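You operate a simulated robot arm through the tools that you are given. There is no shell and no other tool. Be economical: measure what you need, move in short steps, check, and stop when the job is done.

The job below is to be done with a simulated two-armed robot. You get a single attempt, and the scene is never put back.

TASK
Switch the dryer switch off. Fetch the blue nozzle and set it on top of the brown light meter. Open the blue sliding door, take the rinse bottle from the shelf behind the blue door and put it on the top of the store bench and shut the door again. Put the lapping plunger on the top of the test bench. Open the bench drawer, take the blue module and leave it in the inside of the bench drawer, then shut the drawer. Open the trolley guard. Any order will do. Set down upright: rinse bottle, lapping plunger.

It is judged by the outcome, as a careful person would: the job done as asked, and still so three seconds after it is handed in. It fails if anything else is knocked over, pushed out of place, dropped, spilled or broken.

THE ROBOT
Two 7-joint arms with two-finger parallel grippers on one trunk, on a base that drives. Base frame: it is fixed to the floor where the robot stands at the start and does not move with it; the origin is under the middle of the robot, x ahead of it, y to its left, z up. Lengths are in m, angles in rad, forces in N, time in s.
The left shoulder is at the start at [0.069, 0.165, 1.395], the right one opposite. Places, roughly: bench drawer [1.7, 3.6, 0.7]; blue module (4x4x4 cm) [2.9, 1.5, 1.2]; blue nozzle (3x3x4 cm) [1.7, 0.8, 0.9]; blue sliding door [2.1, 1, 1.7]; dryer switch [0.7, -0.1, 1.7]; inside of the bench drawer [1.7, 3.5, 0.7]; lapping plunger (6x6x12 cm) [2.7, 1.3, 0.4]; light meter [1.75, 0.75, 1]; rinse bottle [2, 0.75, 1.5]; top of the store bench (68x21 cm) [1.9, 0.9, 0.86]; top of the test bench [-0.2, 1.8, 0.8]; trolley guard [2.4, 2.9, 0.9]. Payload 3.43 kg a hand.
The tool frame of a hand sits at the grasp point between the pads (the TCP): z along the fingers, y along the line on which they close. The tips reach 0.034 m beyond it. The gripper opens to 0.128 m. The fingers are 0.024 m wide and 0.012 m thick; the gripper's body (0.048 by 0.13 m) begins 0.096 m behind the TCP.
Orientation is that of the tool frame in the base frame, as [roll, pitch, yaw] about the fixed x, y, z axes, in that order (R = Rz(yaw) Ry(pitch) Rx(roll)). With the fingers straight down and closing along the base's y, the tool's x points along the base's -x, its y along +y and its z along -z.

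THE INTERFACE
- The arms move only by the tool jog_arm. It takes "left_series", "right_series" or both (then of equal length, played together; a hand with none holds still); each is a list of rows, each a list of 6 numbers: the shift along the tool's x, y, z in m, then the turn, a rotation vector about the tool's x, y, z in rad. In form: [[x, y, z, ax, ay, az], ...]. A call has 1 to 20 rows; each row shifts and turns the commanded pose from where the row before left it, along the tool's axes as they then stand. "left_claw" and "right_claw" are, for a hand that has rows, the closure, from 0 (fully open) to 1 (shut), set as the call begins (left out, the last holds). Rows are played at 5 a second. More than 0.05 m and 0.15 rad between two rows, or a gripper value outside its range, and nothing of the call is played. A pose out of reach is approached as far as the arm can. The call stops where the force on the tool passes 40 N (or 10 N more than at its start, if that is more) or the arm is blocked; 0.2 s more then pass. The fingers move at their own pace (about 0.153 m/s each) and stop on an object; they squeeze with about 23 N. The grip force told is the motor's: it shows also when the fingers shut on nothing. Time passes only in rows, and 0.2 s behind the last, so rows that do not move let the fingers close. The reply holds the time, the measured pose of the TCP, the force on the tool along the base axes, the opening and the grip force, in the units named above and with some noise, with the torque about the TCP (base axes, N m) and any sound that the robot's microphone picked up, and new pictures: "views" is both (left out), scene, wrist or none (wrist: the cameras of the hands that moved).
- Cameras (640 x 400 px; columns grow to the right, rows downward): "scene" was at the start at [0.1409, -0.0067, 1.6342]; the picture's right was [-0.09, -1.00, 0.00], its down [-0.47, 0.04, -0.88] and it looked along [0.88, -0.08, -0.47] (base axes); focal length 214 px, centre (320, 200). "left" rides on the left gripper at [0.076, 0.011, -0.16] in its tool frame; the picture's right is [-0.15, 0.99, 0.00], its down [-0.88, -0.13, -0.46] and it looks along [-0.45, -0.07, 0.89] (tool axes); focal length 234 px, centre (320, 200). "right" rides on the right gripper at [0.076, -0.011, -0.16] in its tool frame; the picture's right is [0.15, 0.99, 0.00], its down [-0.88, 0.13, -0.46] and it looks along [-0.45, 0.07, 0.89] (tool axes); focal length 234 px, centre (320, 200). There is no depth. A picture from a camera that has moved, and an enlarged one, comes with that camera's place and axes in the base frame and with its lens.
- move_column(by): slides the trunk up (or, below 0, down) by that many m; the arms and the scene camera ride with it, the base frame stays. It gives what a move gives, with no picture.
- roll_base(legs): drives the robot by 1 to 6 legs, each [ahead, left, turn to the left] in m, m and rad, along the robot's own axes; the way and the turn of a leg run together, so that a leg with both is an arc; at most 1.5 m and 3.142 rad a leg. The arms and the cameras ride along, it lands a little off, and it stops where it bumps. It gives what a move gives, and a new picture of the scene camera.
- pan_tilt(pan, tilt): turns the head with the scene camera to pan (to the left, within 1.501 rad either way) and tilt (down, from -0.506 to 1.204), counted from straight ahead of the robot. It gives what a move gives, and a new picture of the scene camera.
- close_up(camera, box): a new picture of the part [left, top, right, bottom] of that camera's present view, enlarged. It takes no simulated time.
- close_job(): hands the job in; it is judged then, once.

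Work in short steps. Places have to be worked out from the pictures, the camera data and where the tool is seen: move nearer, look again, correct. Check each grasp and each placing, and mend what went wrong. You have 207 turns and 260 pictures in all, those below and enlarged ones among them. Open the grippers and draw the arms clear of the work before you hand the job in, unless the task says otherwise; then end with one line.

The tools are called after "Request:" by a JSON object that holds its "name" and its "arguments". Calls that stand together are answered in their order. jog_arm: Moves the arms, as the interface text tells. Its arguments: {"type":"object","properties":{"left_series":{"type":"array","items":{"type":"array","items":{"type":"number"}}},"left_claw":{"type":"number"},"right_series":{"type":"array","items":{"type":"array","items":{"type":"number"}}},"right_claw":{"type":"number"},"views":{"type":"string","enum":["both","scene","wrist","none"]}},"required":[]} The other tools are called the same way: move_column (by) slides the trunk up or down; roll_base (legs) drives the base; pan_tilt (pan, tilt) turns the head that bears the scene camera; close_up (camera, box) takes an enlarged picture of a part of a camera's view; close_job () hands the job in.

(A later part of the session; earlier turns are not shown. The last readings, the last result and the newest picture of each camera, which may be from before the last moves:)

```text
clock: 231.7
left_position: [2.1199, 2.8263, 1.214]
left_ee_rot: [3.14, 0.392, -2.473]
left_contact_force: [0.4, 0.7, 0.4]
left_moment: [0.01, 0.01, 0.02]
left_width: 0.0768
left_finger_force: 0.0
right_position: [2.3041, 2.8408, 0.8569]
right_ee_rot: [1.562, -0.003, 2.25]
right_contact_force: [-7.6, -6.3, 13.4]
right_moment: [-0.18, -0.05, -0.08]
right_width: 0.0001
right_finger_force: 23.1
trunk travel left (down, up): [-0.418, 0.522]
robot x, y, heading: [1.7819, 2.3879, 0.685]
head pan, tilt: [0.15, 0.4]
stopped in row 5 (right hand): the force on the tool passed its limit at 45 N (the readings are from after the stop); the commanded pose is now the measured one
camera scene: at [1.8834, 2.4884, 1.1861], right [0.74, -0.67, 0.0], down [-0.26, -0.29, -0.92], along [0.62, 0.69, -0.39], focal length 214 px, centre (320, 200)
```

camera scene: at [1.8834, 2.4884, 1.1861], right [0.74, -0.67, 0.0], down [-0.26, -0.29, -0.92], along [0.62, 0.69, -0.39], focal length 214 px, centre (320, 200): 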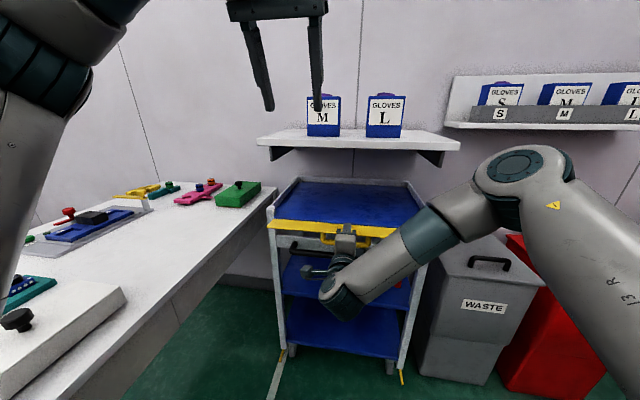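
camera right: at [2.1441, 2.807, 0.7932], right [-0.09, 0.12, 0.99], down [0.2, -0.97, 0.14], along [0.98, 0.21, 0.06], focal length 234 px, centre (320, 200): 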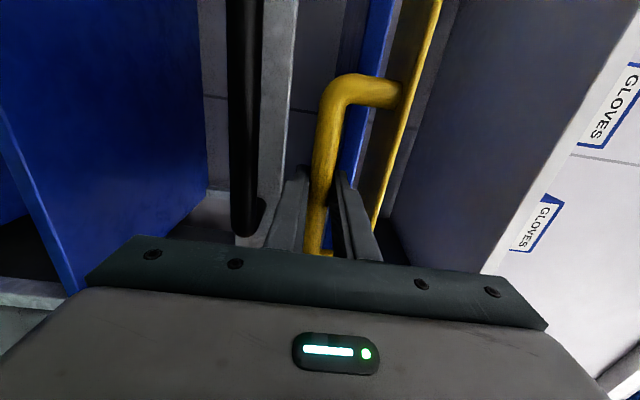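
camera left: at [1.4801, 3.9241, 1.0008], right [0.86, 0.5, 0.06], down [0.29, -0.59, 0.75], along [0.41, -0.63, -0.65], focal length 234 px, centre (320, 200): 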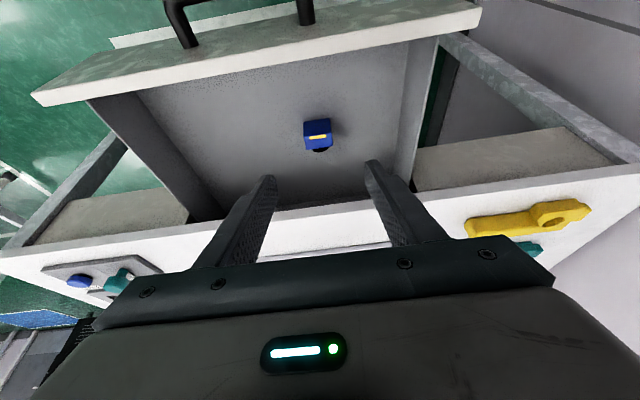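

The flap is at its stop: guard open. Retract the right hand, then back off and go to the rack for the plunger.

Request:
{"name": "jog_arm", "arguments": {"right_series": [[0, 0.02, -0.02, 0, 0, 0], [0, 0.02, -0.04, 0, 0, 0], [0, 0, -0.05, 0, 0, 0], [0, 0, -0.05, 0, 0, 0]], "views": "none"}}

Request:
{"name": "roll_base", "arguments": {"legs": [[-0.4, 0, 0], [0, 0, -1.575], [0, 0.27, 0]]}}

Request:
{"name": "move_column", "arguments": {"by": -0.2}}

Request:
{"name": "jog_arm", "arguments": {"left_series": [[0, 0, 0, 0, -0.125, 0], [0, 0, 0, 0, -0.125, 0], [0, 0, 0, 0, -0.125, 0], [0, 0, 0, 0, -0.125, 0], [0, 0, 0, 0, -0.125, 0], [0, 0, 0, 0, -0.125, 0]], "left_claw": 0.3, "views": "none"}}

Request:
{"name": "pan_tilt", "arguments": {"pan": 0.0, "tilt": 0.45}}

```text
clock: 232.7
left_position: [2.1172, 2.8271, 1.2162]
left_ee_rot: [3.141, 0.392, -2.473]
left_contact_force: [-0.1, -0.1, 0.2]
left_moment: [0.02, -0.01, 0.03]
left_width: 0.077
left_finger_force: 0.1
right_position: [2.1785, 2.7399, 0.8907]
right_ee_rot: [1.568, 0.001, 2.249]
right_contact_force: [0.1, -1.0, 0.6]
right_moment: [-0.03, -0.01, -0.01]
right_width: 0.0
right_finger_force: 23.1
trunk travel left (down, up): [-0.418, 0.522]
robot x, y, heading: [1.7814, 2.3917, 0.686]
head pan, tilt: [0.15, 0.4]
```

```text
clock: 240.6
left_position: [2.1182, 1.9657, 1.214]
left_ee_rot: [3.14, 0.388, 2.235]
left_contact_force: [0.1, 0.6, -0.7]
left_moment: [-0.02, 0.02, 0.01]
left_width: 0.0768
left_finger_force: 0.0
right_position: [2.0314, 1.9061, 0.891]
right_ee_rot: [1.569, 0.0, 0.672]
right_contact_force: [0.2, -0.3, -0.2]
right_moment: [0.0, -0.01, 0.0]
right_width: 0.0
right_finger_force: 23.5
trunk travel left (down, up): [-0.418, 0.522]
robot x, y, heading: [1.6828, 2.3043, -0.886]
head pan, tilt: [0.15, 0.4]
camera scene: at [1.7843, 2.2039, 1.1858], right [-0.67, -0.74, 0.0], down [-0.29, 0.26, -0.92], along [0.68, -0.62, -0.39], focal length 214 px, centre (320, 200)
```

scene: 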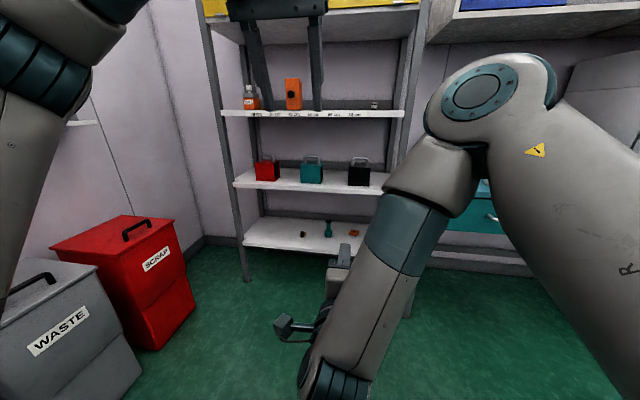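

```text
clock: 242.7
left_position: [2.1176, 1.9642, 1.0136]
left_ee_rot: [-3.141, 0.39, 2.232]
left_contact_force: [-1.0, -1.4, -0.2]
left_moment: [0.01, 0.04, -0.03]
left_width: 0.0767
left_finger_force: 0.0
right_position: [2.0309, 1.9045, 0.6912]
right_ee_rot: [1.569, 0.0, 0.672]
right_contact_force: [-0.4, 0.5, -0.1]
right_moment: [-0.01, 0.0, -0.01]
right_width: 0.0
right_finger_force: 23.4
trunk travel left (down, up): [-0.218, 0.722]
robot x, y, heading: [1.681, 2.3043, -0.889]
head pan, tilt: [0.15, 0.4]
```

```text
clock: 244.1
left_position: [2.1179, 1.9654, 1.0148]
left_ee_rot: [3.14, 1.142, 2.229]
left_contact_force: [-0.1, 0.2, 0.1]
left_moment: [-0.03, -0.01, -0.01]
left_width: 0.0895
left_finger_force: 0.0
right_position: [2.0306, 1.9061, 0.6907]
right_ee_rot: [1.568, 0.0, 0.672]
right_contact_force: [-0.5, 0.5, 0.6]
right_moment: [-0.02, 0.02, 0.02]
right_width: 0.0
right_finger_force: 22.9
trunk travel left (down, up): [-0.218, 0.722]
robot x, y, heading: [1.6799, 2.3031, -0.889]
head pan, tilt: [0.15, 0.4]
```

```text
clock: 244.8
left_position: [2.1178, 1.9637, 1.0134]
left_ee_rot: [3.138, 1.137, 2.231]
left_contact_force: [-1.5, -0.8, 0.3]
left_moment: [0.01, -0.01, 0.01]
left_width: 0.0896
left_finger_force: 0.0
right_position: [2.0301, 1.9049, 0.6911]
right_ee_rot: [1.568, 0.002, 0.672]
right_contact_force: [0.2, 0.1, -0.4]
right_moment: [-0.03, 0.01, 0.0]
right_width: 0.0001
right_finger_force: 22.7
trunk travel left (down, up): [-0.218, 0.722]
robot x, y, heading: [1.6799, 2.3079, -0.887]
head pan, tilt: [0.0, 0.45]
camera scene: at [1.7732, 2.1945, 0.9812], right [-0.78, -0.63, 0.0], down [-0.27, 0.34, -0.9], along [0.57, -0.7, -0.44], focal length 214 px, centre (320, 200)
```

scene: 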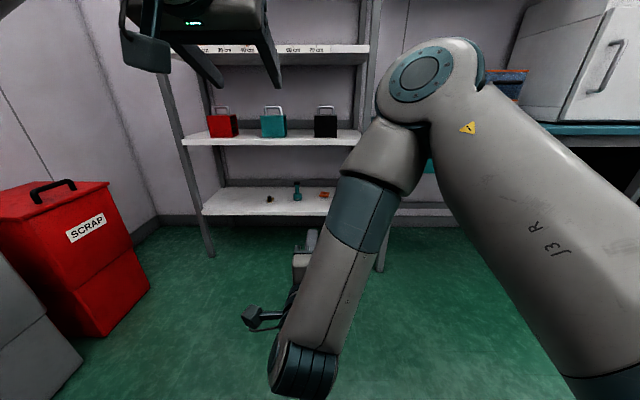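

The right hand is too near the left's path; shift it right and up first.

Request:
{"name": "jog_arm", "arguments": {"right_series": [[-0.035, 0.03, 0, 0, 0, 0], [-0.035, 0.03, 0, 0, 0, 0], [-0.035, 0.03, 0, 0, 0, 0], [-0.035, 0.03, 0, 0, 0, 0], [-0.035, 0.03, 0, 0, 0, 0], [-0.035, 0.03, 0, 0, 0, 0], [-0.035, 0.03, 0, 0, 0, 0]], "right_claw": 0.5, "views": "scene"}}

```text
clock: 246.4
left_position: [2.1167, 1.9644, 1.0151]
left_ee_rot: [3.134, 1.138, 2.227]
left_contact_force: [0.5, -0.4, 0.2]
left_moment: [0.01, 0.02, 0.01]
left_width: 0.0893
left_finger_force: 0.0
right_position: [1.8938, 1.7391, 0.911]
right_ee_rot: [1.568, 0.002, 0.673]
right_contact_force: [0.0, 0.7, 0.0]
right_moment: [0.01, 0.01, 0.01]
right_width: 0.0641
right_finger_force: 0.1
right hand out of reach, approached as far as the arm can: row 2, 3, 4, 5
trunk travel left (down, up): [-0.218, 0.722]
robot x, y, heading: [1.6826, 2.3072, -0.889]
head pan, tilt: [0.0, 0.45]
camera scene: at [1.7725, 2.194, 0.9812], right [-0.78, -0.63, 0.0], down [-0.27, 0.34, -0.9], along [0.57, -0.7, -0.44], focal length 214 px, centre (320, 200)
```

scene: 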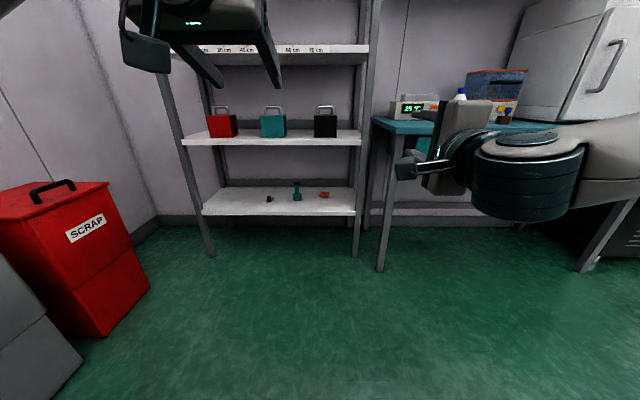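

Pull the right hand back to keep it clear of the bench.

Request:
{"name": "jog_arm", "arguments": {"right_series": [[0, 0.02, -0.04, 0, 0, 0], [0, 0.02, -0.04, 0, 0, 0], [0, 0.02, -0.04, 0, 0, 0], [0, 0.02, -0.04, 0, 0, 0]], "views": "none"}}

Request:
{"name": "close_up", "arguments": {"camera": "scene", "box": [250, 160, 346, 220]}}

```text
clock: 247.4
left_position: [2.117, 1.966, 1.016]
left_ee_rot: [3.137, 1.142, 2.231]
left_contact_force: [-0.9, 1.2, -0.2]
left_moment: [-0.02, 0.02, 0.0]
left_width: 0.0896
left_finger_force: 0.1
right_position: [1.8112, 1.8508, 1.0168]
right_ee_rot: [1.572, 0.002, 0.671]
right_contact_force: [-0.7, -0.1, 1.4]
right_moment: [0.03, -0.04, 0.03]
right_width: 0.064
right_finger_force: 0.1
right hand out of reach, approached as far as the arm can: row 1, 2, 3
trunk travel left (down, up): [-0.218, 0.722]
robot x, y, heading: [1.6831, 2.308, -0.886]
head pan, tilt: [0.0, 0.45]
```

```text
6.67 times, centred on (298, 190) of scene
camera zoom: at [1.7724, 2.1955, 0.9814], right [-0.78, -0.63, 0.0], down [-0.27, 0.34, -0.9], along [0.57, -0.7, -0.43], focal length 1430 px, centre (467, 267)
```

zoom: 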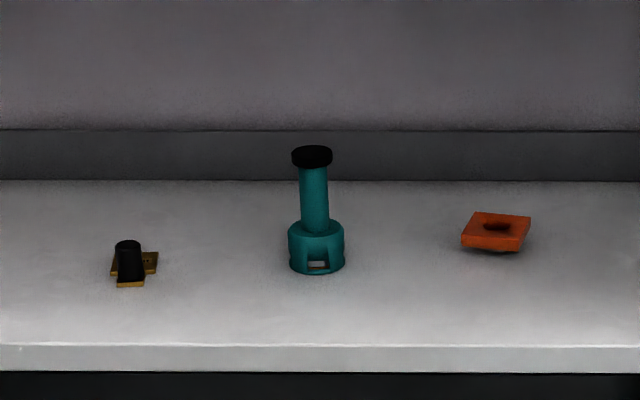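

Plunger ≈[2.733,1.263], base z≈0.345; stem to be gripped at z≈0.43. Lower the trunk and the left hand.

Request:
{"name": "move_column", "arguments": {"by": -0.21}}

Request:
{"name": "jog_arm", "arguments": {"left_series": [[0.042, 0.004, 0.01925, 0, 0, 0], [0.042, 0.004, 0.01925, 0, 0, 0], [0.042, 0.004, 0.01925, 0, 0, 0], [0.042, 0.004, 0.01925, 0, 0, 0], [0.042, 0.004, 0.01925, 0, 0, 0], [0.042, 0.004, 0.01925, 0, 0, 0], [0.042, 0.004, 0.01925, 0, 0, 0], [0.042, 0.004, 0.01925, 0, 0, 0]], "views": "none"}}

Request:
{"name": "roll_base", "arguments": {"legs": [[0.5, 0, 0]]}}

Request:
{"name": "close_up", "arguments": {"camera": "left", "box": [0, 0, 640, 400]}}

```text
clock: 249.7
left_position: [2.1179, 1.9655, 0.8044]
left_ee_rot: [3.138, 1.139, 2.231]
left_contact_force: [-0.6, 0.8, -0.2]
left_moment: [-0.03, 0.05, -0.02]
left_width: 0.0895
left_finger_force: 0.1
right_position: [1.8114, 1.8497, 0.8056]
right_ee_rot: [1.572, 0.001, 0.672]
right_contact_force: [-0.1, 0.4, 0.3]
right_moment: [0.0, 0.02, -0.02]
right_width: 0.064
right_finger_force: 0.1
trunk travel left (down, up): [-0.008, 0.932]
robot x, y, heading: [1.6787, 2.3007, -0.887]
head pan, tilt: [0.0, 0.45]
```

```text
clock: 251.5
left_position: [2.1584, 1.9425, 0.4499]
left_ee_rot: [3.137, 1.141, 2.232]
left_contact_force: [0.4, 0.6, 0.0]
left_moment: [0.0, -0.01, -0.02]
left_width: 0.0896
left_finger_force: 0.0
left hand out of reach, approached as far as the arm can: row 5, 6, 7, 8
right_position: [1.8116, 1.8508, 0.8065]
right_ee_rot: [1.572, 0.0, 0.672]
right_contact_force: [0.0, 0.7, 0.0]
right_moment: [0.01, -0.05, -0.01]
right_width: 0.0638
right_finger_force: 0.1
trunk travel left (down, up): [-0.008, 0.932]
robot x, y, heading: [1.6828, 2.3063, -0.888]
head pan, tilt: [0.0, 0.45]
```

```text
clock: 254.4
left_position: [2.4654, 1.5632, 0.4495]
left_ee_rot: [3.137, 1.137, 2.231]
left_contact_force: [0.4, 0.4, -0.4]
left_moment: [-0.01, 0.02, -0.03]
left_width: 0.0895
left_finger_force: 0.1
right_position: [2.12, 1.4709, 0.806]
right_ee_rot: [1.572, 0.0, 0.671]
right_contact_force: [-0.2, -0.6, -0.5]
right_moment: [-0.02, 0.02, -0.01]
right_width: 0.0639
right_finger_force: 0.1
trunk travel left (down, up): [-0.008, 0.932]
robot x, y, heading: [1.9901, 1.9238, -0.893]
head pan, tilt: [0.0, 0.45]
camera scene: at [2.0818, 1.8148, 0.7712], right [-0.78, -0.63, 0.0], down [-0.27, 0.34, -0.9], along [0.57, -0.7, -0.44], focal length 214 px, centre (320, 200)
```

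scene: 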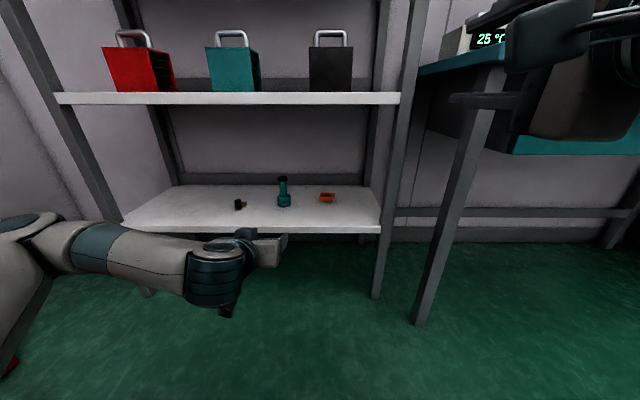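

```text
1.00 times, centred on (320, 200) of left (not enlarged: the box is as wide or as high as the picture)
camera zoom: at [2.3671, 1.7103, 0.4479], right [0.82, 0.56, 0.13], down [-0.13, -0.05, 0.99], along [0.56, -0.83, 0.04], focal length 234 px, centre (320, 200)
```

zoom: 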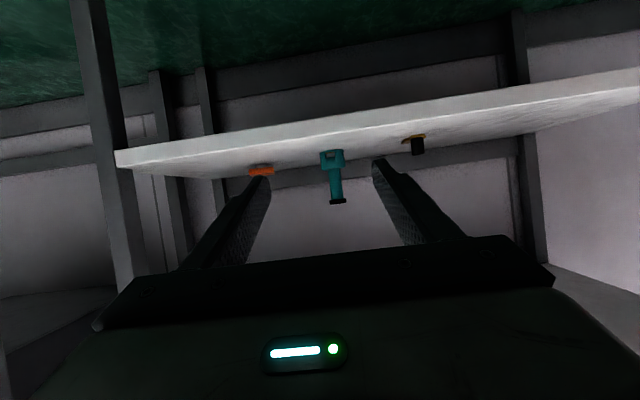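

Plunger stem ≈[2.705,1.283,0.43]. Drive 0.2 ahead and look again.

Request:
{"name": "roll_base", "arguments": {"legs": [[0.19, 0.016, 0.005]]}}

Request:
{"name": "close_up", "arguments": {"camera": "left", "box": [0, 0, 640, 400]}}

```text
clock: 255.9
left_position: [2.6011, 1.4295, 0.4486]
left_ee_rot: [3.138, 1.137, 2.237]
left_contact_force: [-1.0, -0.1, -0.5]
left_moment: [0.0, 0.0, 0.0]
left_width: 0.0897
left_finger_force: 0.0
right_position: [2.2537, 1.3355, 0.8069]
right_ee_rot: [1.573, 0.0, 0.677]
right_contact_force: [-0.3, 0.4, 0.7]
right_moment: [0.02, -0.02, -0.04]
right_width: 0.064
right_finger_force: 0.1
trunk travel left (down, up): [-0.008, 0.932]
robot x, y, heading: [2.1246, 1.7901, -0.883]
head pan, tilt: [0.0, 0.45]
camera scene: at [2.2145, 1.6792, 0.7712], right [-0.77, -0.64, 0.0], down [-0.28, 0.34, -0.9], along [0.57, -0.7, -0.44], focal length 214 px, centre (320, 200)
```

scene: 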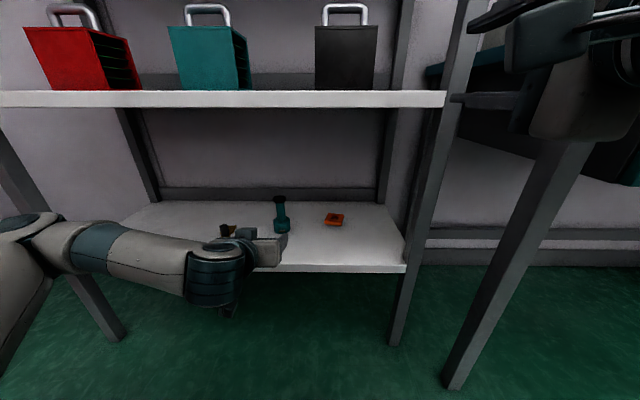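

```text
1.00 times, centred on (320, 200) of left (not enlarged: the box is as wide or as high as the picture)
camera zoom: at [2.5004, 1.5762, 0.4478], right [0.81, 0.57, 0.13], down [-0.13, -0.05, 0.99], along [0.57, -0.82, 0.04], focal length 234 px, centre (320, 200)
```

zoom: 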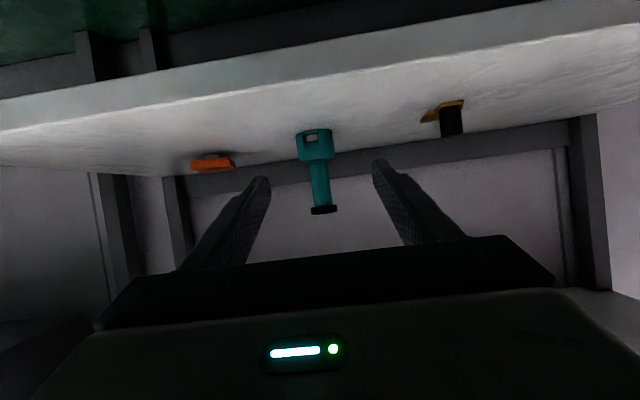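

Plunger stem ≈[2.713,1.275]: 0.19 ahead, 7 mm right. Advance most of it.

Request:
{"name": "jog_arm", "arguments": {"left_series": [[-0.0143, -0.0019, 0.0424, 0, 0, 0], [-0.0143, -0.0019, 0.0424, 0, 0, 0], [-0.0143, -0.0019, 0.0424, 0, 0, 0]], "left_claw": 0.42, "views": "both"}}

```text
clock: 256.7
left_position: [2.679, 1.3197, 0.434]
left_ee_rot: [3.139, 1.138, 2.236]
left_contact_force: [-0.4, -0.8, 0.1]
left_moment: [0.01, 0.0, -0.02]
left_width: 0.0743
left_finger_force: 0.0
right_position: [2.2546, 1.3348, 0.806]
right_ee_rot: [1.572, 0.001, 0.676]
right_contact_force: [-0.1, 0.3, 0.0]
right_moment: [0.04, -0.01, -0.03]
right_width: 0.0638
right_finger_force: 0.0
trunk travel left (down, up): [-0.008, 0.932]
robot x, y, heading: [2.1218, 1.7864, -0.886]
head pan, tilt: [0.0, 0.45]
camera scene: at [2.2146, 1.6792, 0.7712], right [-0.77, -0.64, 0.0], down [-0.28, 0.34, -0.9], along [0.57, -0.7, -0.44], focal length 214 px, centre (320, 200)
camera left: at [2.5784, 1.4666, 0.4325], right [0.81, 0.57, 0.13], down [-0.13, -0.05, 0.99], along [0.57, -0.82, 0.04], focal length 234 px, centre (320, 200)
```

scene: 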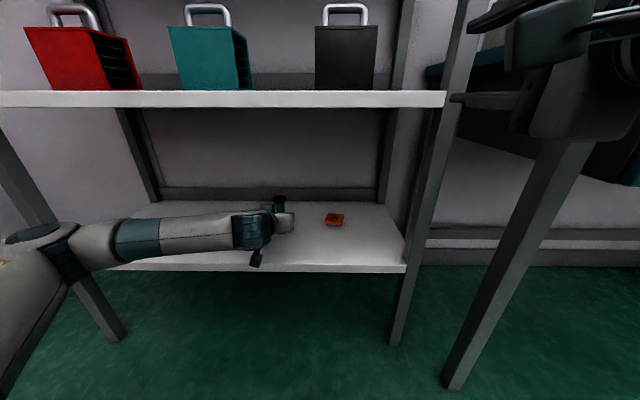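
left: 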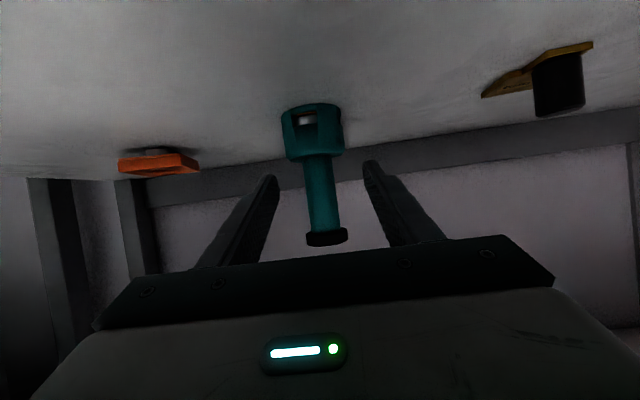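

Centred. Final 4.3 cm, then close on the stem.

Request:
{"name": "jog_arm", "arguments": {"left_series": [[-0.009, 0, 0.0196, 0, 0, 0], [-0.0095, 0, 0.0196, 0, 0, 0]], "views": "none"}}

Request:
{"name": "jog_arm", "arguments": {"left_series": [[0, 0, 0, 0, 0, 0], [0, 0, 0, 0, 0, 0], [0, 0, 0, 0, 0, 0]], "left_claw": 1, "views": "wrist"}}

```text
clock: 257.3
left_position: [2.7038, 1.2859, 0.4335]
left_ee_rot: [3.138, 1.139, 2.236]
left_contact_force: [0.8, 0.5, -0.5]
left_moment: [-0.02, -0.02, 0.02]
left_width: 0.0742
left_finger_force: 0.0
right_position: [2.2544, 1.336, 0.8057]
right_ee_rot: [1.574, 0.001, 0.679]
right_contact_force: [-0.9, -0.2, 0.0]
right_moment: [0.01, 0.03, 0.0]
right_width: 0.0642
right_finger_force: 0.0
trunk travel left (down, up): [-0.008, 0.932]
robot x, y, heading: [2.1252, 1.7855, -0.886]
head pan, tilt: [0.0, 0.45]
```

```text
clock: 258.1
left_position: [2.704, 1.2866, 0.4334]
left_ee_rot: [3.135, 1.138, 2.236]
left_contact_force: [-0.5, -1.6, -0.4]
left_moment: [-0.01, -0.07, -0.03]
left_width: 0.0274
left_finger_force: 22.7
right_position: [2.2545, 1.3358, 0.8069]
right_ee_rot: [1.571, 0.0, 0.678]
right_contact_force: [0.3, 0.0, -0.3]
right_moment: [0.0, -0.03, 0.03]
right_width: 0.064
right_finger_force: 0.0
trunk travel left (down, up): [-0.008, 0.932]
robot x, y, heading: [2.1222, 1.7886, -0.881]
head pan, tilt: [0.0, 0.45]
camera left: at [2.6045, 1.4322, 0.4321], right [0.81, 0.56, 0.13], down [-0.13, -0.05, 0.99], along [0.57, -0.82, 0.04], focal length 234 px, centre (320, 200)
```

left: 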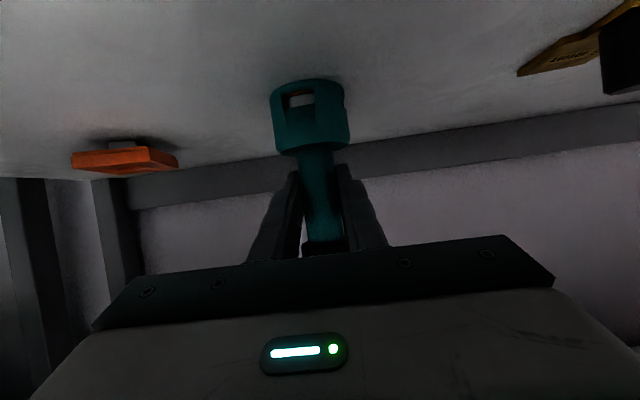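

Stem gripped (27 mm). Lift 3 cm, withdraw 0.2 with the arm, then back the base.

Request:
{"name": "jog_arm", "arguments": {"left_series": [[-0.0136, 0, -0.0063, 0, 0, 0], [-0.0136, 0, -0.0063, 0, 0, 0], [0.0166, 0, -0.0364, 0, 0, 0], [0.0166, 0, -0.0364, 0, 0, 0], [0.0166, 0, -0.0364, 0, 0, 0], [0.0166, 0, -0.0364, 0, 0, 0]], "views": "both"}}

Request:
{"name": "roll_base", "arguments": {"legs": [[-0.45, 0, 0]]}}

```text
clock: 259.5
left_position: [2.6068, 1.4139, 0.4645]
left_ee_rot: [3.136, 1.138, 2.236]
left_contact_force: [0.3, 0.2, -3.9]
left_moment: [-0.01, 0.0, 0.0]
left_width: 0.0274
left_finger_force: 23.3
right_position: [2.2562, 1.3347, 0.8063]
right_ee_rot: [1.573, 0.001, 0.678]
right_contact_force: [-0.1, 0.0, -0.7]
right_moment: [0.04, 0.03, -0.02]
right_width: 0.0639
right_finger_force: 0.2
trunk travel left (down, up): [-0.008, 0.932]
robot x, y, heading: [2.1228, 1.7916, -0.881]
head pan, tilt: [0.0, 0.45]
camera scene: at [2.2147, 1.679, 0.7711], right [-0.77, -0.63, 0.0], down [-0.28, 0.34, -0.9], along [0.57, -0.7, -0.44], focal length 214 px, centre (320, 200)
camera left: at [2.507, 1.5603, 0.4634], right [0.81, 0.57, 0.13], down [-0.13, -0.05, 0.99], along [0.57, -0.82, 0.04], focal length 234 px, centre (320, 200)
```

scene: 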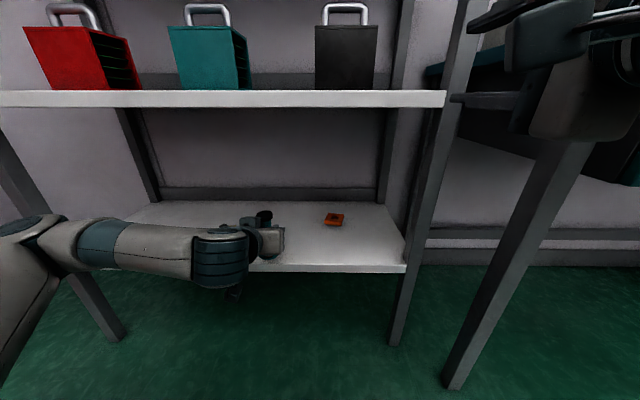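
left: 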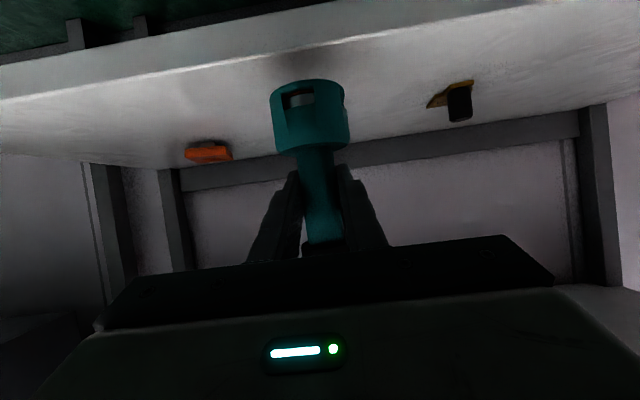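

```text
clock: 262.3
left_position: [2.3159, 1.7651, 0.4649]
left_ee_rot: [3.136, 1.137, 2.231]
left_contact_force: [0.7, -0.5, -4.3]
left_moment: [0.0, -0.01, -0.05]
left_width: 0.0273
left_finger_force: 23.2
right_position: [1.9631, 1.6881, 0.8057]
right_ee_rot: [1.575, 0.0, 0.674]
right_contact_force: [-0.3, 0.3, 0.1]
right_moment: [0.0, 0.01, 0.0]
right_width: 0.0641
right_finger_force: 0.0
trunk travel left (down, up): [-0.008, 0.932]
robot x, y, heading: [1.8368, 2.1447, -0.89]
head pan, tilt: [0.0, 0.45]
camera scene: at [1.9247, 2.0323, 0.7711], right [-0.77, -0.63, 0.0], down [-0.28, 0.34, -0.9], along [0.57, -0.7, -0.44], focal length 214 px, centre (320, 200)
```

scene: 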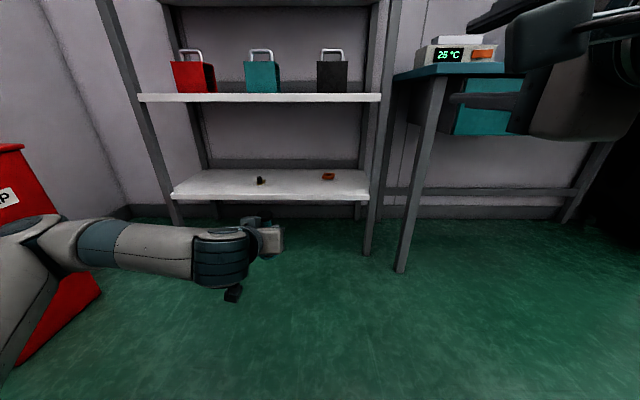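

Plunger secured. Raise the trunk and turn toward the test bench (heading ≈ -2.457) to look at its free area.

Request:
{"name": "move_column", "arguments": {"by": 0.4}}

Request:
{"name": "move_column", "arguments": {"by": 0.3}}

Request:
{"name": "roll_base", "arguments": {"legs": [[-0.5, 0, 0], [0, 0, -1.571]]}}

Request:
{"name": "pan_tilt", "arguments": {"pan": 0.0, "tilt": 0.45}}

```text
clock: 266.1
left_position: [2.3173, 1.765, 0.8651]
left_ee_rot: [3.136, 1.134, 2.231]
left_contact_force: [-0.3, 0.2, -4.3]
left_moment: [0.03, 0.03, 0.03]
left_width: 0.0275
left_finger_force: 22.6
right_position: [1.9639, 1.6894, 1.2066]
right_ee_rot: [1.573, 0.001, 0.674]
right_contact_force: [-0.3, -0.3, 0.1]
right_moment: [-0.03, -0.03, 0.04]
right_width: 0.0638
right_finger_force: 0.1
trunk travel left (down, up): [-0.408, 0.532]
robot x, y, heading: [1.8354, 2.1451, -0.883]
head pan, tilt: [0.0, 0.45]
```

```text
clock: 269.1
left_position: [2.3163, 1.7643, 1.1639]
left_ee_rot: [3.136, 1.136, 2.234]
left_contact_force: [-0.5, 0.4, -3.6]
left_moment: [-0.01, 0.02, -0.02]
left_width: 0.0276
left_finger_force: 23.8
right_position: [1.9646, 1.6876, 1.5072]
right_ee_rot: [1.572, 0.001, 0.673]
right_contact_force: [0.3, 0.3, -0.1]
right_moment: [0.0, 0.01, 0.0]
right_width: 0.064
right_finger_force: 0.1
trunk travel left (down, up): [-0.708, 0.232]
robot x, y, heading: [1.8314, 2.1448, -0.887]
head pan, tilt: [0.0, 0.45]
```

```text
clock: 275.9
left_position: [1.1326, 2.0486, 1.1643]
left_ee_rot: [3.137, 1.135, 0.643]
left_contact_force: [0.6, -0.1, -3.3]
left_moment: [0.0, -0.02, 0.01]
left_width: 0.0276
left_finger_force: 22.7
right_position: [1.0624, 2.4028, 1.5067]
right_ee_rot: [1.573, 0.001, -0.919]
right_contact_force: [0.0, -0.1, -0.6]
right_moment: [0.01, -0.01, 0.0]
right_width: 0.064
right_finger_force: 0.1
trunk travel left (down, up): [-0.708, 0.232]
robot x, y, heading: [1.5192, 2.5253, -2.471]
head pan, tilt: [0.0, 0.45]
camera scene: at [1.409, 2.4365, 1.4711], right [-0.62, 0.79, 0.0], down [0.34, 0.27, -0.9], along [-0.71, -0.56, -0.44], focal length 214 px, centre (320, 200)
```

scene: 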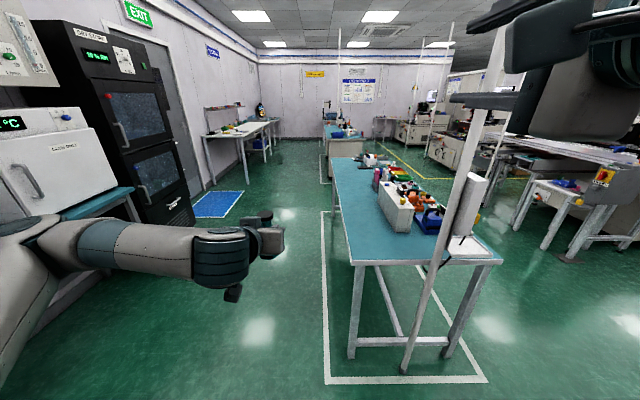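

```text
clock: 276.5
left_position: [1.133, 2.0499, 1.165]
left_ee_rot: [3.137, 1.137, 0.641]
left_contact_force: [0.0, 0.1, -4.0]
left_moment: [0.03, -0.01, 0.0]
left_width: 0.0275
left_finger_force: 22.8
right_position: [1.0612, 2.4029, 1.5054]
right_ee_rot: [1.572, -0.001, -0.918]
right_contact_force: [-0.1, 0.9, -0.5]
right_moment: [0.01, -0.02, 0.03]
right_width: 0.064
right_finger_force: 0.1
trunk travel left (down, up): [-0.708, 0.232]
robot x, y, heading: [1.5243, 2.5247, -2.476]
head pan, tilt: [0.0, 0.45]
camera scene: at [1.4089, 2.4366, 1.4711], right [-0.62, 0.79, 0.0], down [0.34, 0.27, -0.9], along [-0.71, -0.56, -0.44], focal length 214 px, centre (320, 200)
```

scene: 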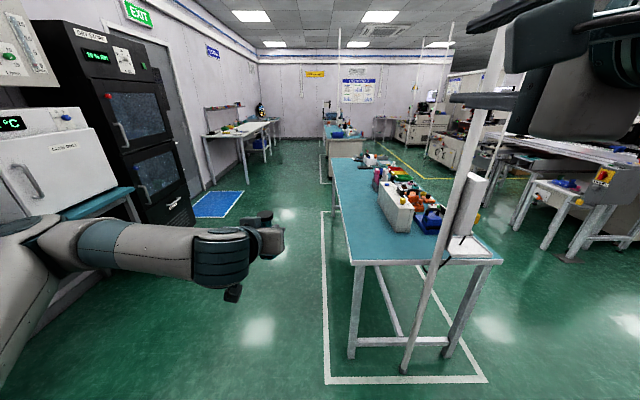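

Bench top corner at u≈1.89, w≈1.14; near-side strip is free. A pole stands at its end, so I approach from the aisle side, facing the bench (heading 2.256).

Request:
{"name": "roll_base", "arguments": {"legs": [[0, 0.55, 0], [1.2, 0, 0], [0, 0, -1.551]]}}

Request:
{"name": "pan_tilt", "arguments": {"pan": 0.0, "tilt": 0.5}}

```text
clock: 289.0
left_position: [0.4431, 1.7335, 1.1642]
left_ee_rot: [3.138, 1.136, -0.899]
left_contact_force: [-0.1, 0.0, -3.3]
left_moment: [-0.02, 0.0, 0.02]
left_width: 0.0274
left_finger_force: 22.8
right_position: [0.7948, 1.8137, 1.507]
right_ee_rot: [1.572, -0.001, -2.458]
right_contact_force: [-0.2, -0.4, 0.2]
right_moment: [0.01, -0.05, 0.01]
right_width: 0.0637
right_finger_force: 0.1
trunk travel left (down, up): [-0.708, 0.232]
robot x, y, heading: [0.9256, 1.3597, 2.265]
head pan, tilt: [0.0, 0.45]
camera scene: at [0.8399, 1.4699, 1.4711], right [0.77, 0.64, 0.0], down [0.28, -0.33, -0.9], along [-0.58, 0.69, -0.44], focal length 214 px, centre (320, 200)
```

scene: 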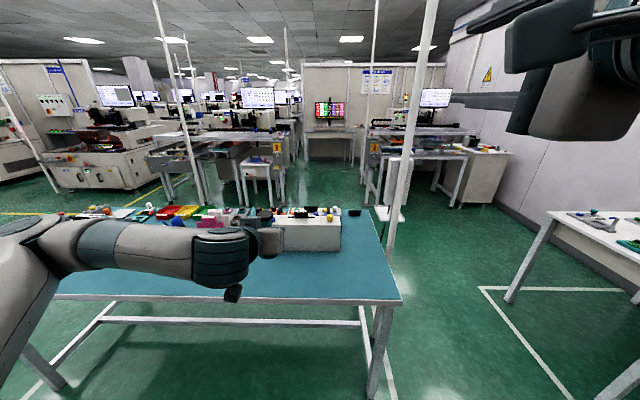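

```text
clock: 289.7
left_position: [0.443, 1.7338, 1.1638]
left_ee_rot: [3.134, 1.136, -0.901]
left_contact_force: [0.7, -0.1, -3.4]
left_moment: [0.02, -0.03, 0.01]
left_width: 0.0274
left_finger_force: 23.1
right_position: [0.795, 1.8132, 1.5072]
right_ee_rot: [1.571, 0.0, -2.458]
right_contact_force: [-0.3, -0.1, -0.2]
right_moment: [0.0, -0.01, -0.03]
right_width: 0.0638
right_finger_force: 0.1
trunk travel left (down, up): [-0.708, 0.232]
robot x, y, heading: [0.935, 1.3598, 2.269]
head pan, tilt: [0.0, 0.499]
camera scene: at [0.8407, 1.4693, 1.4667], right [0.77, 0.64, 0.0], down [0.31, -0.37, -0.88], along [-0.56, 0.67, -0.48], focal length 214 px, centre (320, 200)
```

scene: 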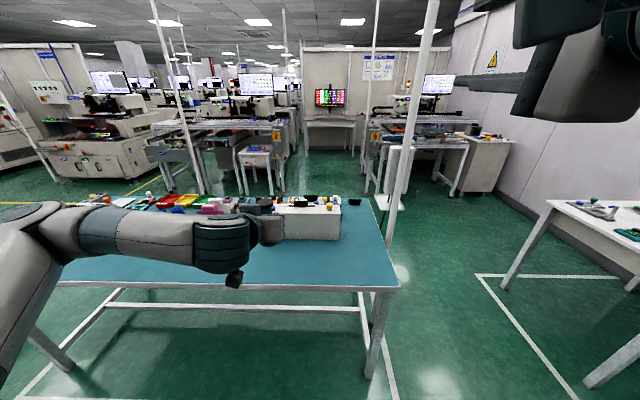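

Target spot u≈1.43, w≈1.28, in front of the white box. Drive 0.2 ahead, lower the trunk 0.2.

Request:
{"name": "roll_base", "arguments": {"legs": [[0.2, 0, -0.012]]}}

Request:
{"name": "move_column", "arguments": {"by": -0.2}}

Request:
{"name": "close_up", "arguments": {"camera": "left", "box": [0, 0, 640, 400]}}

Request:
{"name": "close_up", "arguments": {"camera": "scene", "box": [0, 0, 640, 400]}}

```text
clock: 291.3
left_position: [0.3195, 1.8948, 1.1648]
left_ee_rot: [3.137, 1.136, -0.912]
left_contact_force: [0.9, -0.8, -3.6]
left_moment: [-0.01, -0.01, 0.0]
left_width: 0.0275
left_finger_force: 23.2
right_position: [0.6741, 1.9699, 1.5075]
right_ee_rot: [1.572, 0.001, -2.471]
right_contact_force: [-0.2, -0.6, -0.3]
right_moment: [-0.01, 0.0, -0.01]
right_width: 0.0642
right_finger_force: 0.1
trunk travel left (down, up): [-0.708, 0.232]
robot x, y, heading: [0.8005, 1.5148, 2.251]
head pan, tilt: [0.0, 0.499]
camera scene: at [0.7144, 1.6258, 1.4668], right [0.78, 0.63, 0.0], down [0.3, -0.37, -0.88], along [-0.55, 0.68, -0.48], focal length 214 px, centre (320, 200)
```

scene: 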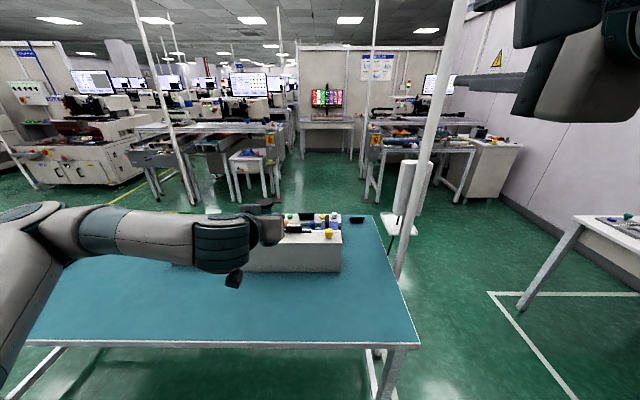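

```text
clock: 293.4
left_position: [0.3205, 1.8965, 0.9642]
left_ee_rot: [3.137, 1.135, -0.913]
left_contact_force: [0.4, -0.9, -3.8]
left_moment: [-0.03, -0.04, 0.0]
left_width: 0.0273
left_finger_force: 23.3
right_position: [0.6724, 1.9725, 1.306]
right_ee_rot: [1.572, 0.001, -2.472]
right_contact_force: [0.0, -0.2, -0.6]
right_moment: [0.0, 0.0, 0.02]
right_width: 0.0638
right_finger_force: 0.1
trunk travel left (down, up): [-0.508, 0.432]
robot x, y, heading: [0.8028, 1.5164, 2.249]
head pan, tilt: [0.0, 0.499]
```

```text
1.00 times, centred on (320, 200) of left (not enlarged: the box is as wide or as high as the picture)
camera zoom: at [0.4208, 1.7501, 0.9634], right [-0.82, -0.56, 0.14], down [0.13, 0.05, 0.99], along [-0.56, 0.83, 0.03], focal length 234 px, centre (320, 200)
```

zoom: 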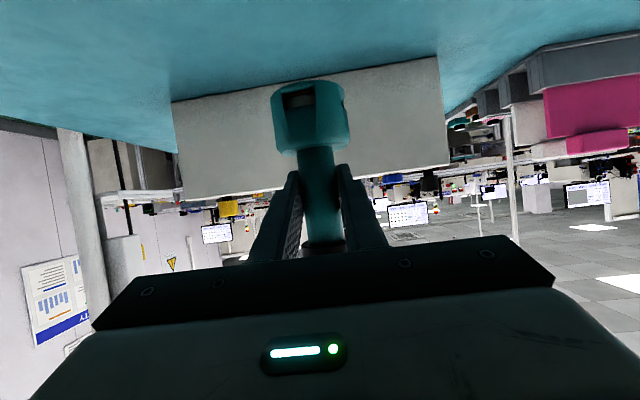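

```text
1.00 times, centred on (320, 200) of scene (not enlarged: the box is as wide or as high as the picture)
camera zoom: at [0.7139, 1.6264, 1.2667], right [0.78, 0.63, 0.0], down [0.3, -0.37, -0.88], along [-0.55, 0.68, -0.48], focal length 214 px, centre (320, 200)
```

zoom: 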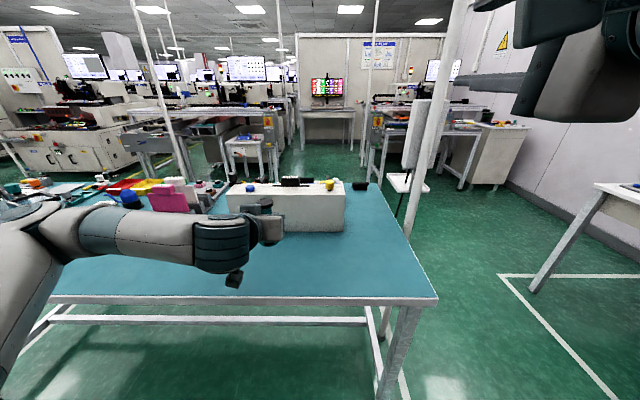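

Clear of the box. Lower 5 cm, then in 4 mm steps to contact.

Request:
{"name": "jog_arm", "arguments": {"left_series": [[0.0227, 0, 0.0104, 0, 0, 0], [0.0227, 0, 0.0104, 0, 0, 0], [0.0036, 0, 0.0017, 0, 0, 0], [0.0036, 0, 0.0017, 0, 0, 0]], "views": "wrist"}}

```text
clock: 294.4
left_position: [0.3191, 1.8956, 0.9068]
left_ee_rot: [3.136, 1.136, -0.913]
left_contact_force: [0.2, 0.5, -4.5]
left_moment: [-0.04, 0.03, 0.01]
left_width: 0.0273
left_finger_force: 22.5
right_position: [0.6733, 1.9721, 1.3056]
right_ee_rot: [1.574, 0.001, -2.47]
right_contact_force: [-0.5, -0.8, -0.3]
right_moment: [0.0, -0.02, 0.04]
right_width: 0.0637
right_finger_force: 0.1
trunk travel left (down, up): [-0.508, 0.432]
robot x, y, heading: [0.7995, 1.5185, 2.251]
head pan, tilt: [0.0, 0.499]
camera left: at [0.4205, 1.7504, 0.9052], right [-0.82, -0.56, 0.14], down [0.13, 0.05, 0.99], along [-0.56, 0.83, 0.03], focal length 234 px, centre (320, 200)
```

left: 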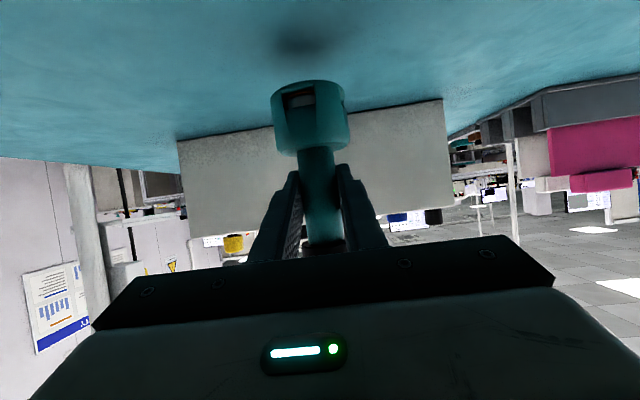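

Request:
{"name": "jog_arm", "arguments": {"left_series": [[0.0045, 0, 0.0021, 0, 0, 0], [0.0045, 0, 0.0021, 0, 0, 0], [0.0036, 0, 0.0017, 0, 0, 0], [0.0036, 0, 0.0017, 0, 0, 0]], "views": "wrist"}}

```text
clock: 295.4
left_position: [0.3195, 1.8955, 0.8887]
left_ee_rot: [3.135, 1.136, -0.912]
left_contact_force: [0.7, 0.6, -3.9]
left_moment: [-0.04, -0.03, 0.01]
left_width: 0.0277
left_finger_force: 22.9
right_position: [0.6728, 1.9726, 1.3043]
right_ee_rot: [1.573, 0.001, -2.471]
right_contact_force: [0.4, -0.1, -1.0]
right_moment: [-0.01, 0.0, 0.01]
right_width: 0.064
right_finger_force: 0.1
trunk travel left (down, up): [-0.508, 0.432]
robot x, y, heading: [0.7985, 1.517, 2.249]
head pan, tilt: [0.0, 0.499]
camera left: at [0.4208, 1.7504, 0.8871], right [-0.82, -0.56, 0.13], down [0.13, 0.05, 0.99], along [-0.56, 0.83, 0.03], focal length 234 px, centre (320, 200)
```

left: 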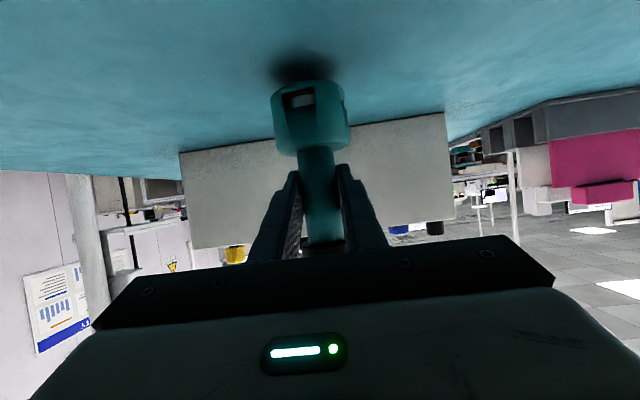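

Close to the surface (shadow nearly met). Continue in 3 mm steps.

Request:
{"name": "jog_arm", "arguments": {"left_series": [[0.0027, 0, 0.00125, 0, 0, 0], [0.0027, 0, 0.00125, 0, 0, 0], [0.0027, 0, 0.00125, 0, 0, 0]], "views": "none"}}

Request:
{"name": "close_up", "arguments": {"camera": "left", "box": [240, 30, 400, 130]}}

```text
clock: 296.2
left_position: [0.32, 1.8953, 0.8792]
left_ee_rot: [3.137, 1.137, -0.913]
left_contact_force: [-1.1, 0.1, -3.0]
left_moment: [-0.01, -0.04, 0.0]
left_width: 0.0275
left_finger_force: 23.0
right_position: [0.6741, 1.972, 1.3074]
right_ee_rot: [1.574, 0.001, -2.471]
right_contact_force: [0.4, 0.1, -0.7]
right_moment: [-0.02, -0.01, -0.01]
right_width: 0.0639
right_finger_force: 0.1
trunk travel left (down, up): [-0.508, 0.432]
robot x, y, heading: [0.8034, 1.5192, 2.253]
head pan, tilt: [0.0, 0.499]
```

```text
4.00 times, centred on (320, 80) of left
camera zoom: at [0.4204, 1.7499, 0.8781], right [-0.82, -0.56, 0.13], down [0.13, 0.05, 0.99], along [-0.56, 0.83, 0.03], focal length 937 px, centre (320, 680)
```

zoom: 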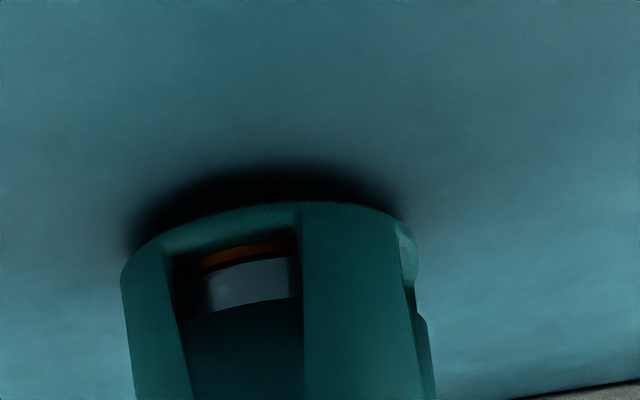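

Request:
{"name": "jog_arm", "arguments": {"left_series": [[0.0018, 0, 0.0008, 0, 0, 0], [0.0018, 0, 0.0008, 0, 0, 0], [0.0018, 0, 0.0008, 0, 0, 0], [0, 0, 0, 0, 0, 0]], "views": "none"}}

```text
clock: 297.2
left_position: [0.3199, 1.895, 0.8728]
left_ee_rot: [3.137, 1.137, -0.912]
left_contact_force: [0.0, -0.6, -3.3]
left_moment: [-0.01, 0.04, 0.02]
left_width: 0.0275
left_finger_force: 23.3
right_position: [0.6725, 1.9718, 1.3081]
right_ee_rot: [1.573, 0.0, -2.472]
right_contact_force: [-0.3, -0.5, -1.1]
right_moment: [0.01, 0.03, -0.02]
right_width: 0.0642
right_finger_force: 0.1
trunk travel left (down, up): [-0.508, 0.432]
robot x, y, heading: [0.8007, 1.5143, 2.249]
head pan, tilt: [0.0, 0.499]
```

No contact yet (load still 3.3 N); continue.

Request:
{"name": "jog_arm", "arguments": {"left_series": [[0.0018, 0, 0.0008, 0, 0, 0], [0.0018, 0, 0.0008, 0, 0, 0], [0.0018, 0, 0.0008, 0, 0, 0], [0, 0, 0, 0, 0, 0]], "views": "none"}}

Request:
{"name": "close_up", "arguments": {"camera": "left", "box": [240, 30, 400, 130]}}

```text
clock: 298.2
left_position: [0.3204, 1.8943, 0.8702]
left_ee_rot: [3.139, 1.141, -0.909]
left_contact_force: [-5.1, -3.0, 18.8]
left_moment: [0.2, -0.06, 0.03]
left_width: 0.0274
left_finger_force: 22.9
right_position: [0.6731, 1.9701, 1.3065]
right_ee_rot: [1.572, 0.002, -2.471]
right_contact_force: [-0.6, 0.4, 0.3]
right_moment: [-0.05, 0.01, 0.03]
right_width: 0.0638
right_finger_force: 0.0
trunk travel left (down, up): [-0.508, 0.432]
robot x, y, heading: [0.8018, 1.5163, 2.254]
head pan, tilt: [0.0, 0.499]
```

```text
4.00 times, centred on (320, 80) of left
camera zoom: at [0.421, 1.7495, 0.8683], right [-0.82, -0.56, 0.13], down [0.13, 0.04, 0.99], along [-0.56, 0.83, 0.04], focal length 937 px, centre (320, 680)
```

zoom: 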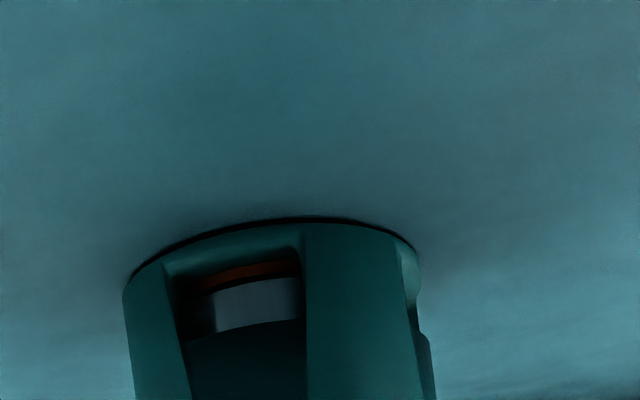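

Firm contact, base flat. Ease 2 mm, open, withdraw.

Request:
{"name": "jog_arm", "arguments": {"left_series": [[-0.002, 0, -0.0009, 0, 0, 0], [0, 0, 0, 0, 0, 0]], "views": "none"}}

Request:
{"name": "jog_arm", "arguments": {"left_series": [[0, 0, 0, 0, 0, 0], [0, 0, 0, 0, 0, 0], [0, 0, 0, 0, 0, 0], [0.008, 0, -0.018, 0, 0, 0], [0.016, 0, -0.036, 0, 0, 0], [0.016, 0, -0.036, 0, 0, 0], [0, 0, -0.045, 0, 0, 0], [0, 0, -0.045, 0, 0, 0]], "left_claw": 0.4, "views": "both"}}

```text
clock: 298.9
left_position: [0.3204, 1.8949, 0.8698]
left_ee_rot: [3.133, 1.137, -0.915]
left_contact_force: [-3.5, 0.6, 6.8]
left_moment: [0.29, 0.25, 0.11]
left_width: 0.0272
left_finger_force: 22.6
right_position: [0.6726, 1.9712, 1.3061]
right_ee_rot: [1.571, 0.0, -2.472]
right_contact_force: [-0.6, 0.9, 0.5]
right_moment: [0.01, 0.01, -0.01]
right_width: 0.0641
right_finger_force: 0.1
trunk travel left (down, up): [-0.508, 0.432]
robot x, y, heading: [0.8019, 1.5136, 2.251]
head pan, tilt: [0.0, 0.499]
```

```text
clock: 300.6
left_position: [0.3808, 1.8914, 0.8785]
left_ee_rot: [3.135, 1.136, -0.916]
left_contact_force: [-0.4, -1.1, 0.1]
left_moment: [-0.04, 0.0, 0.1]
left_width: 0.0772
left_finger_force: 0.2
left hand out of reach, approached as far as the arm can: row 5, 6, 7, 8
right_position: [0.6755, 1.972, 1.304]
right_ee_rot: [1.571, 0.0, -2.473]
right_contact_force: [0.4, -0.3, -0.9]
right_moment: [-0.02, -0.02, 0.0]
right_width: 0.0639
right_finger_force: 0.2
trunk travel left (down, up): [-0.508, 0.432]
robot x, y, heading: [0.8018, 1.5186, 2.256]
head pan, tilt: [0.0, 0.499]
camera scene: at [0.7145, 1.6265, 1.2667], right [0.78, 0.63, 0.0], down [0.3, -0.37, -0.88], along [-0.55, 0.68, -0.48], focal length 214 px, centre (320, 200)
camera left: at [0.4809, 1.746, 0.8772], right [-0.82, -0.56, 0.14], down [0.13, 0.05, 0.99], along [-0.56, 0.83, 0.03], focal length 234 px, centre (320, 200)
```

scene: 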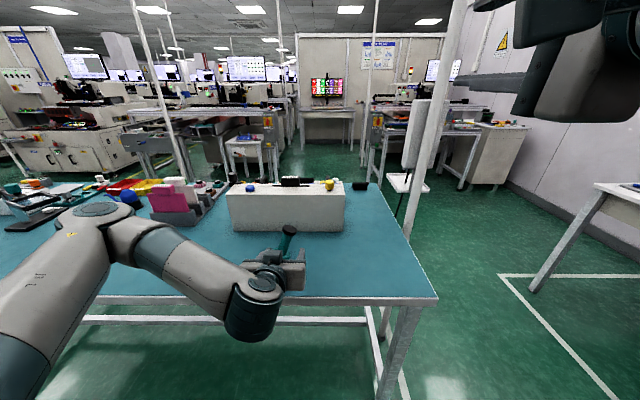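
left: 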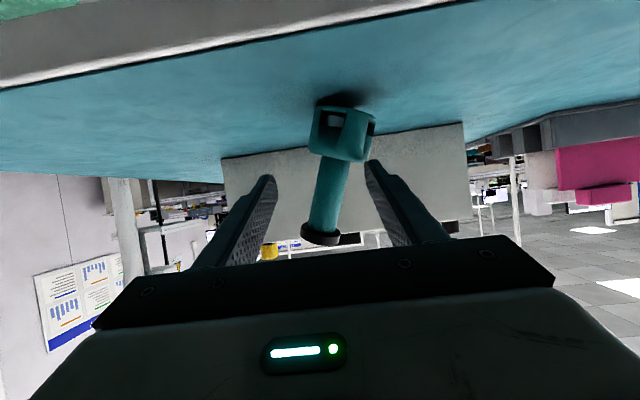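

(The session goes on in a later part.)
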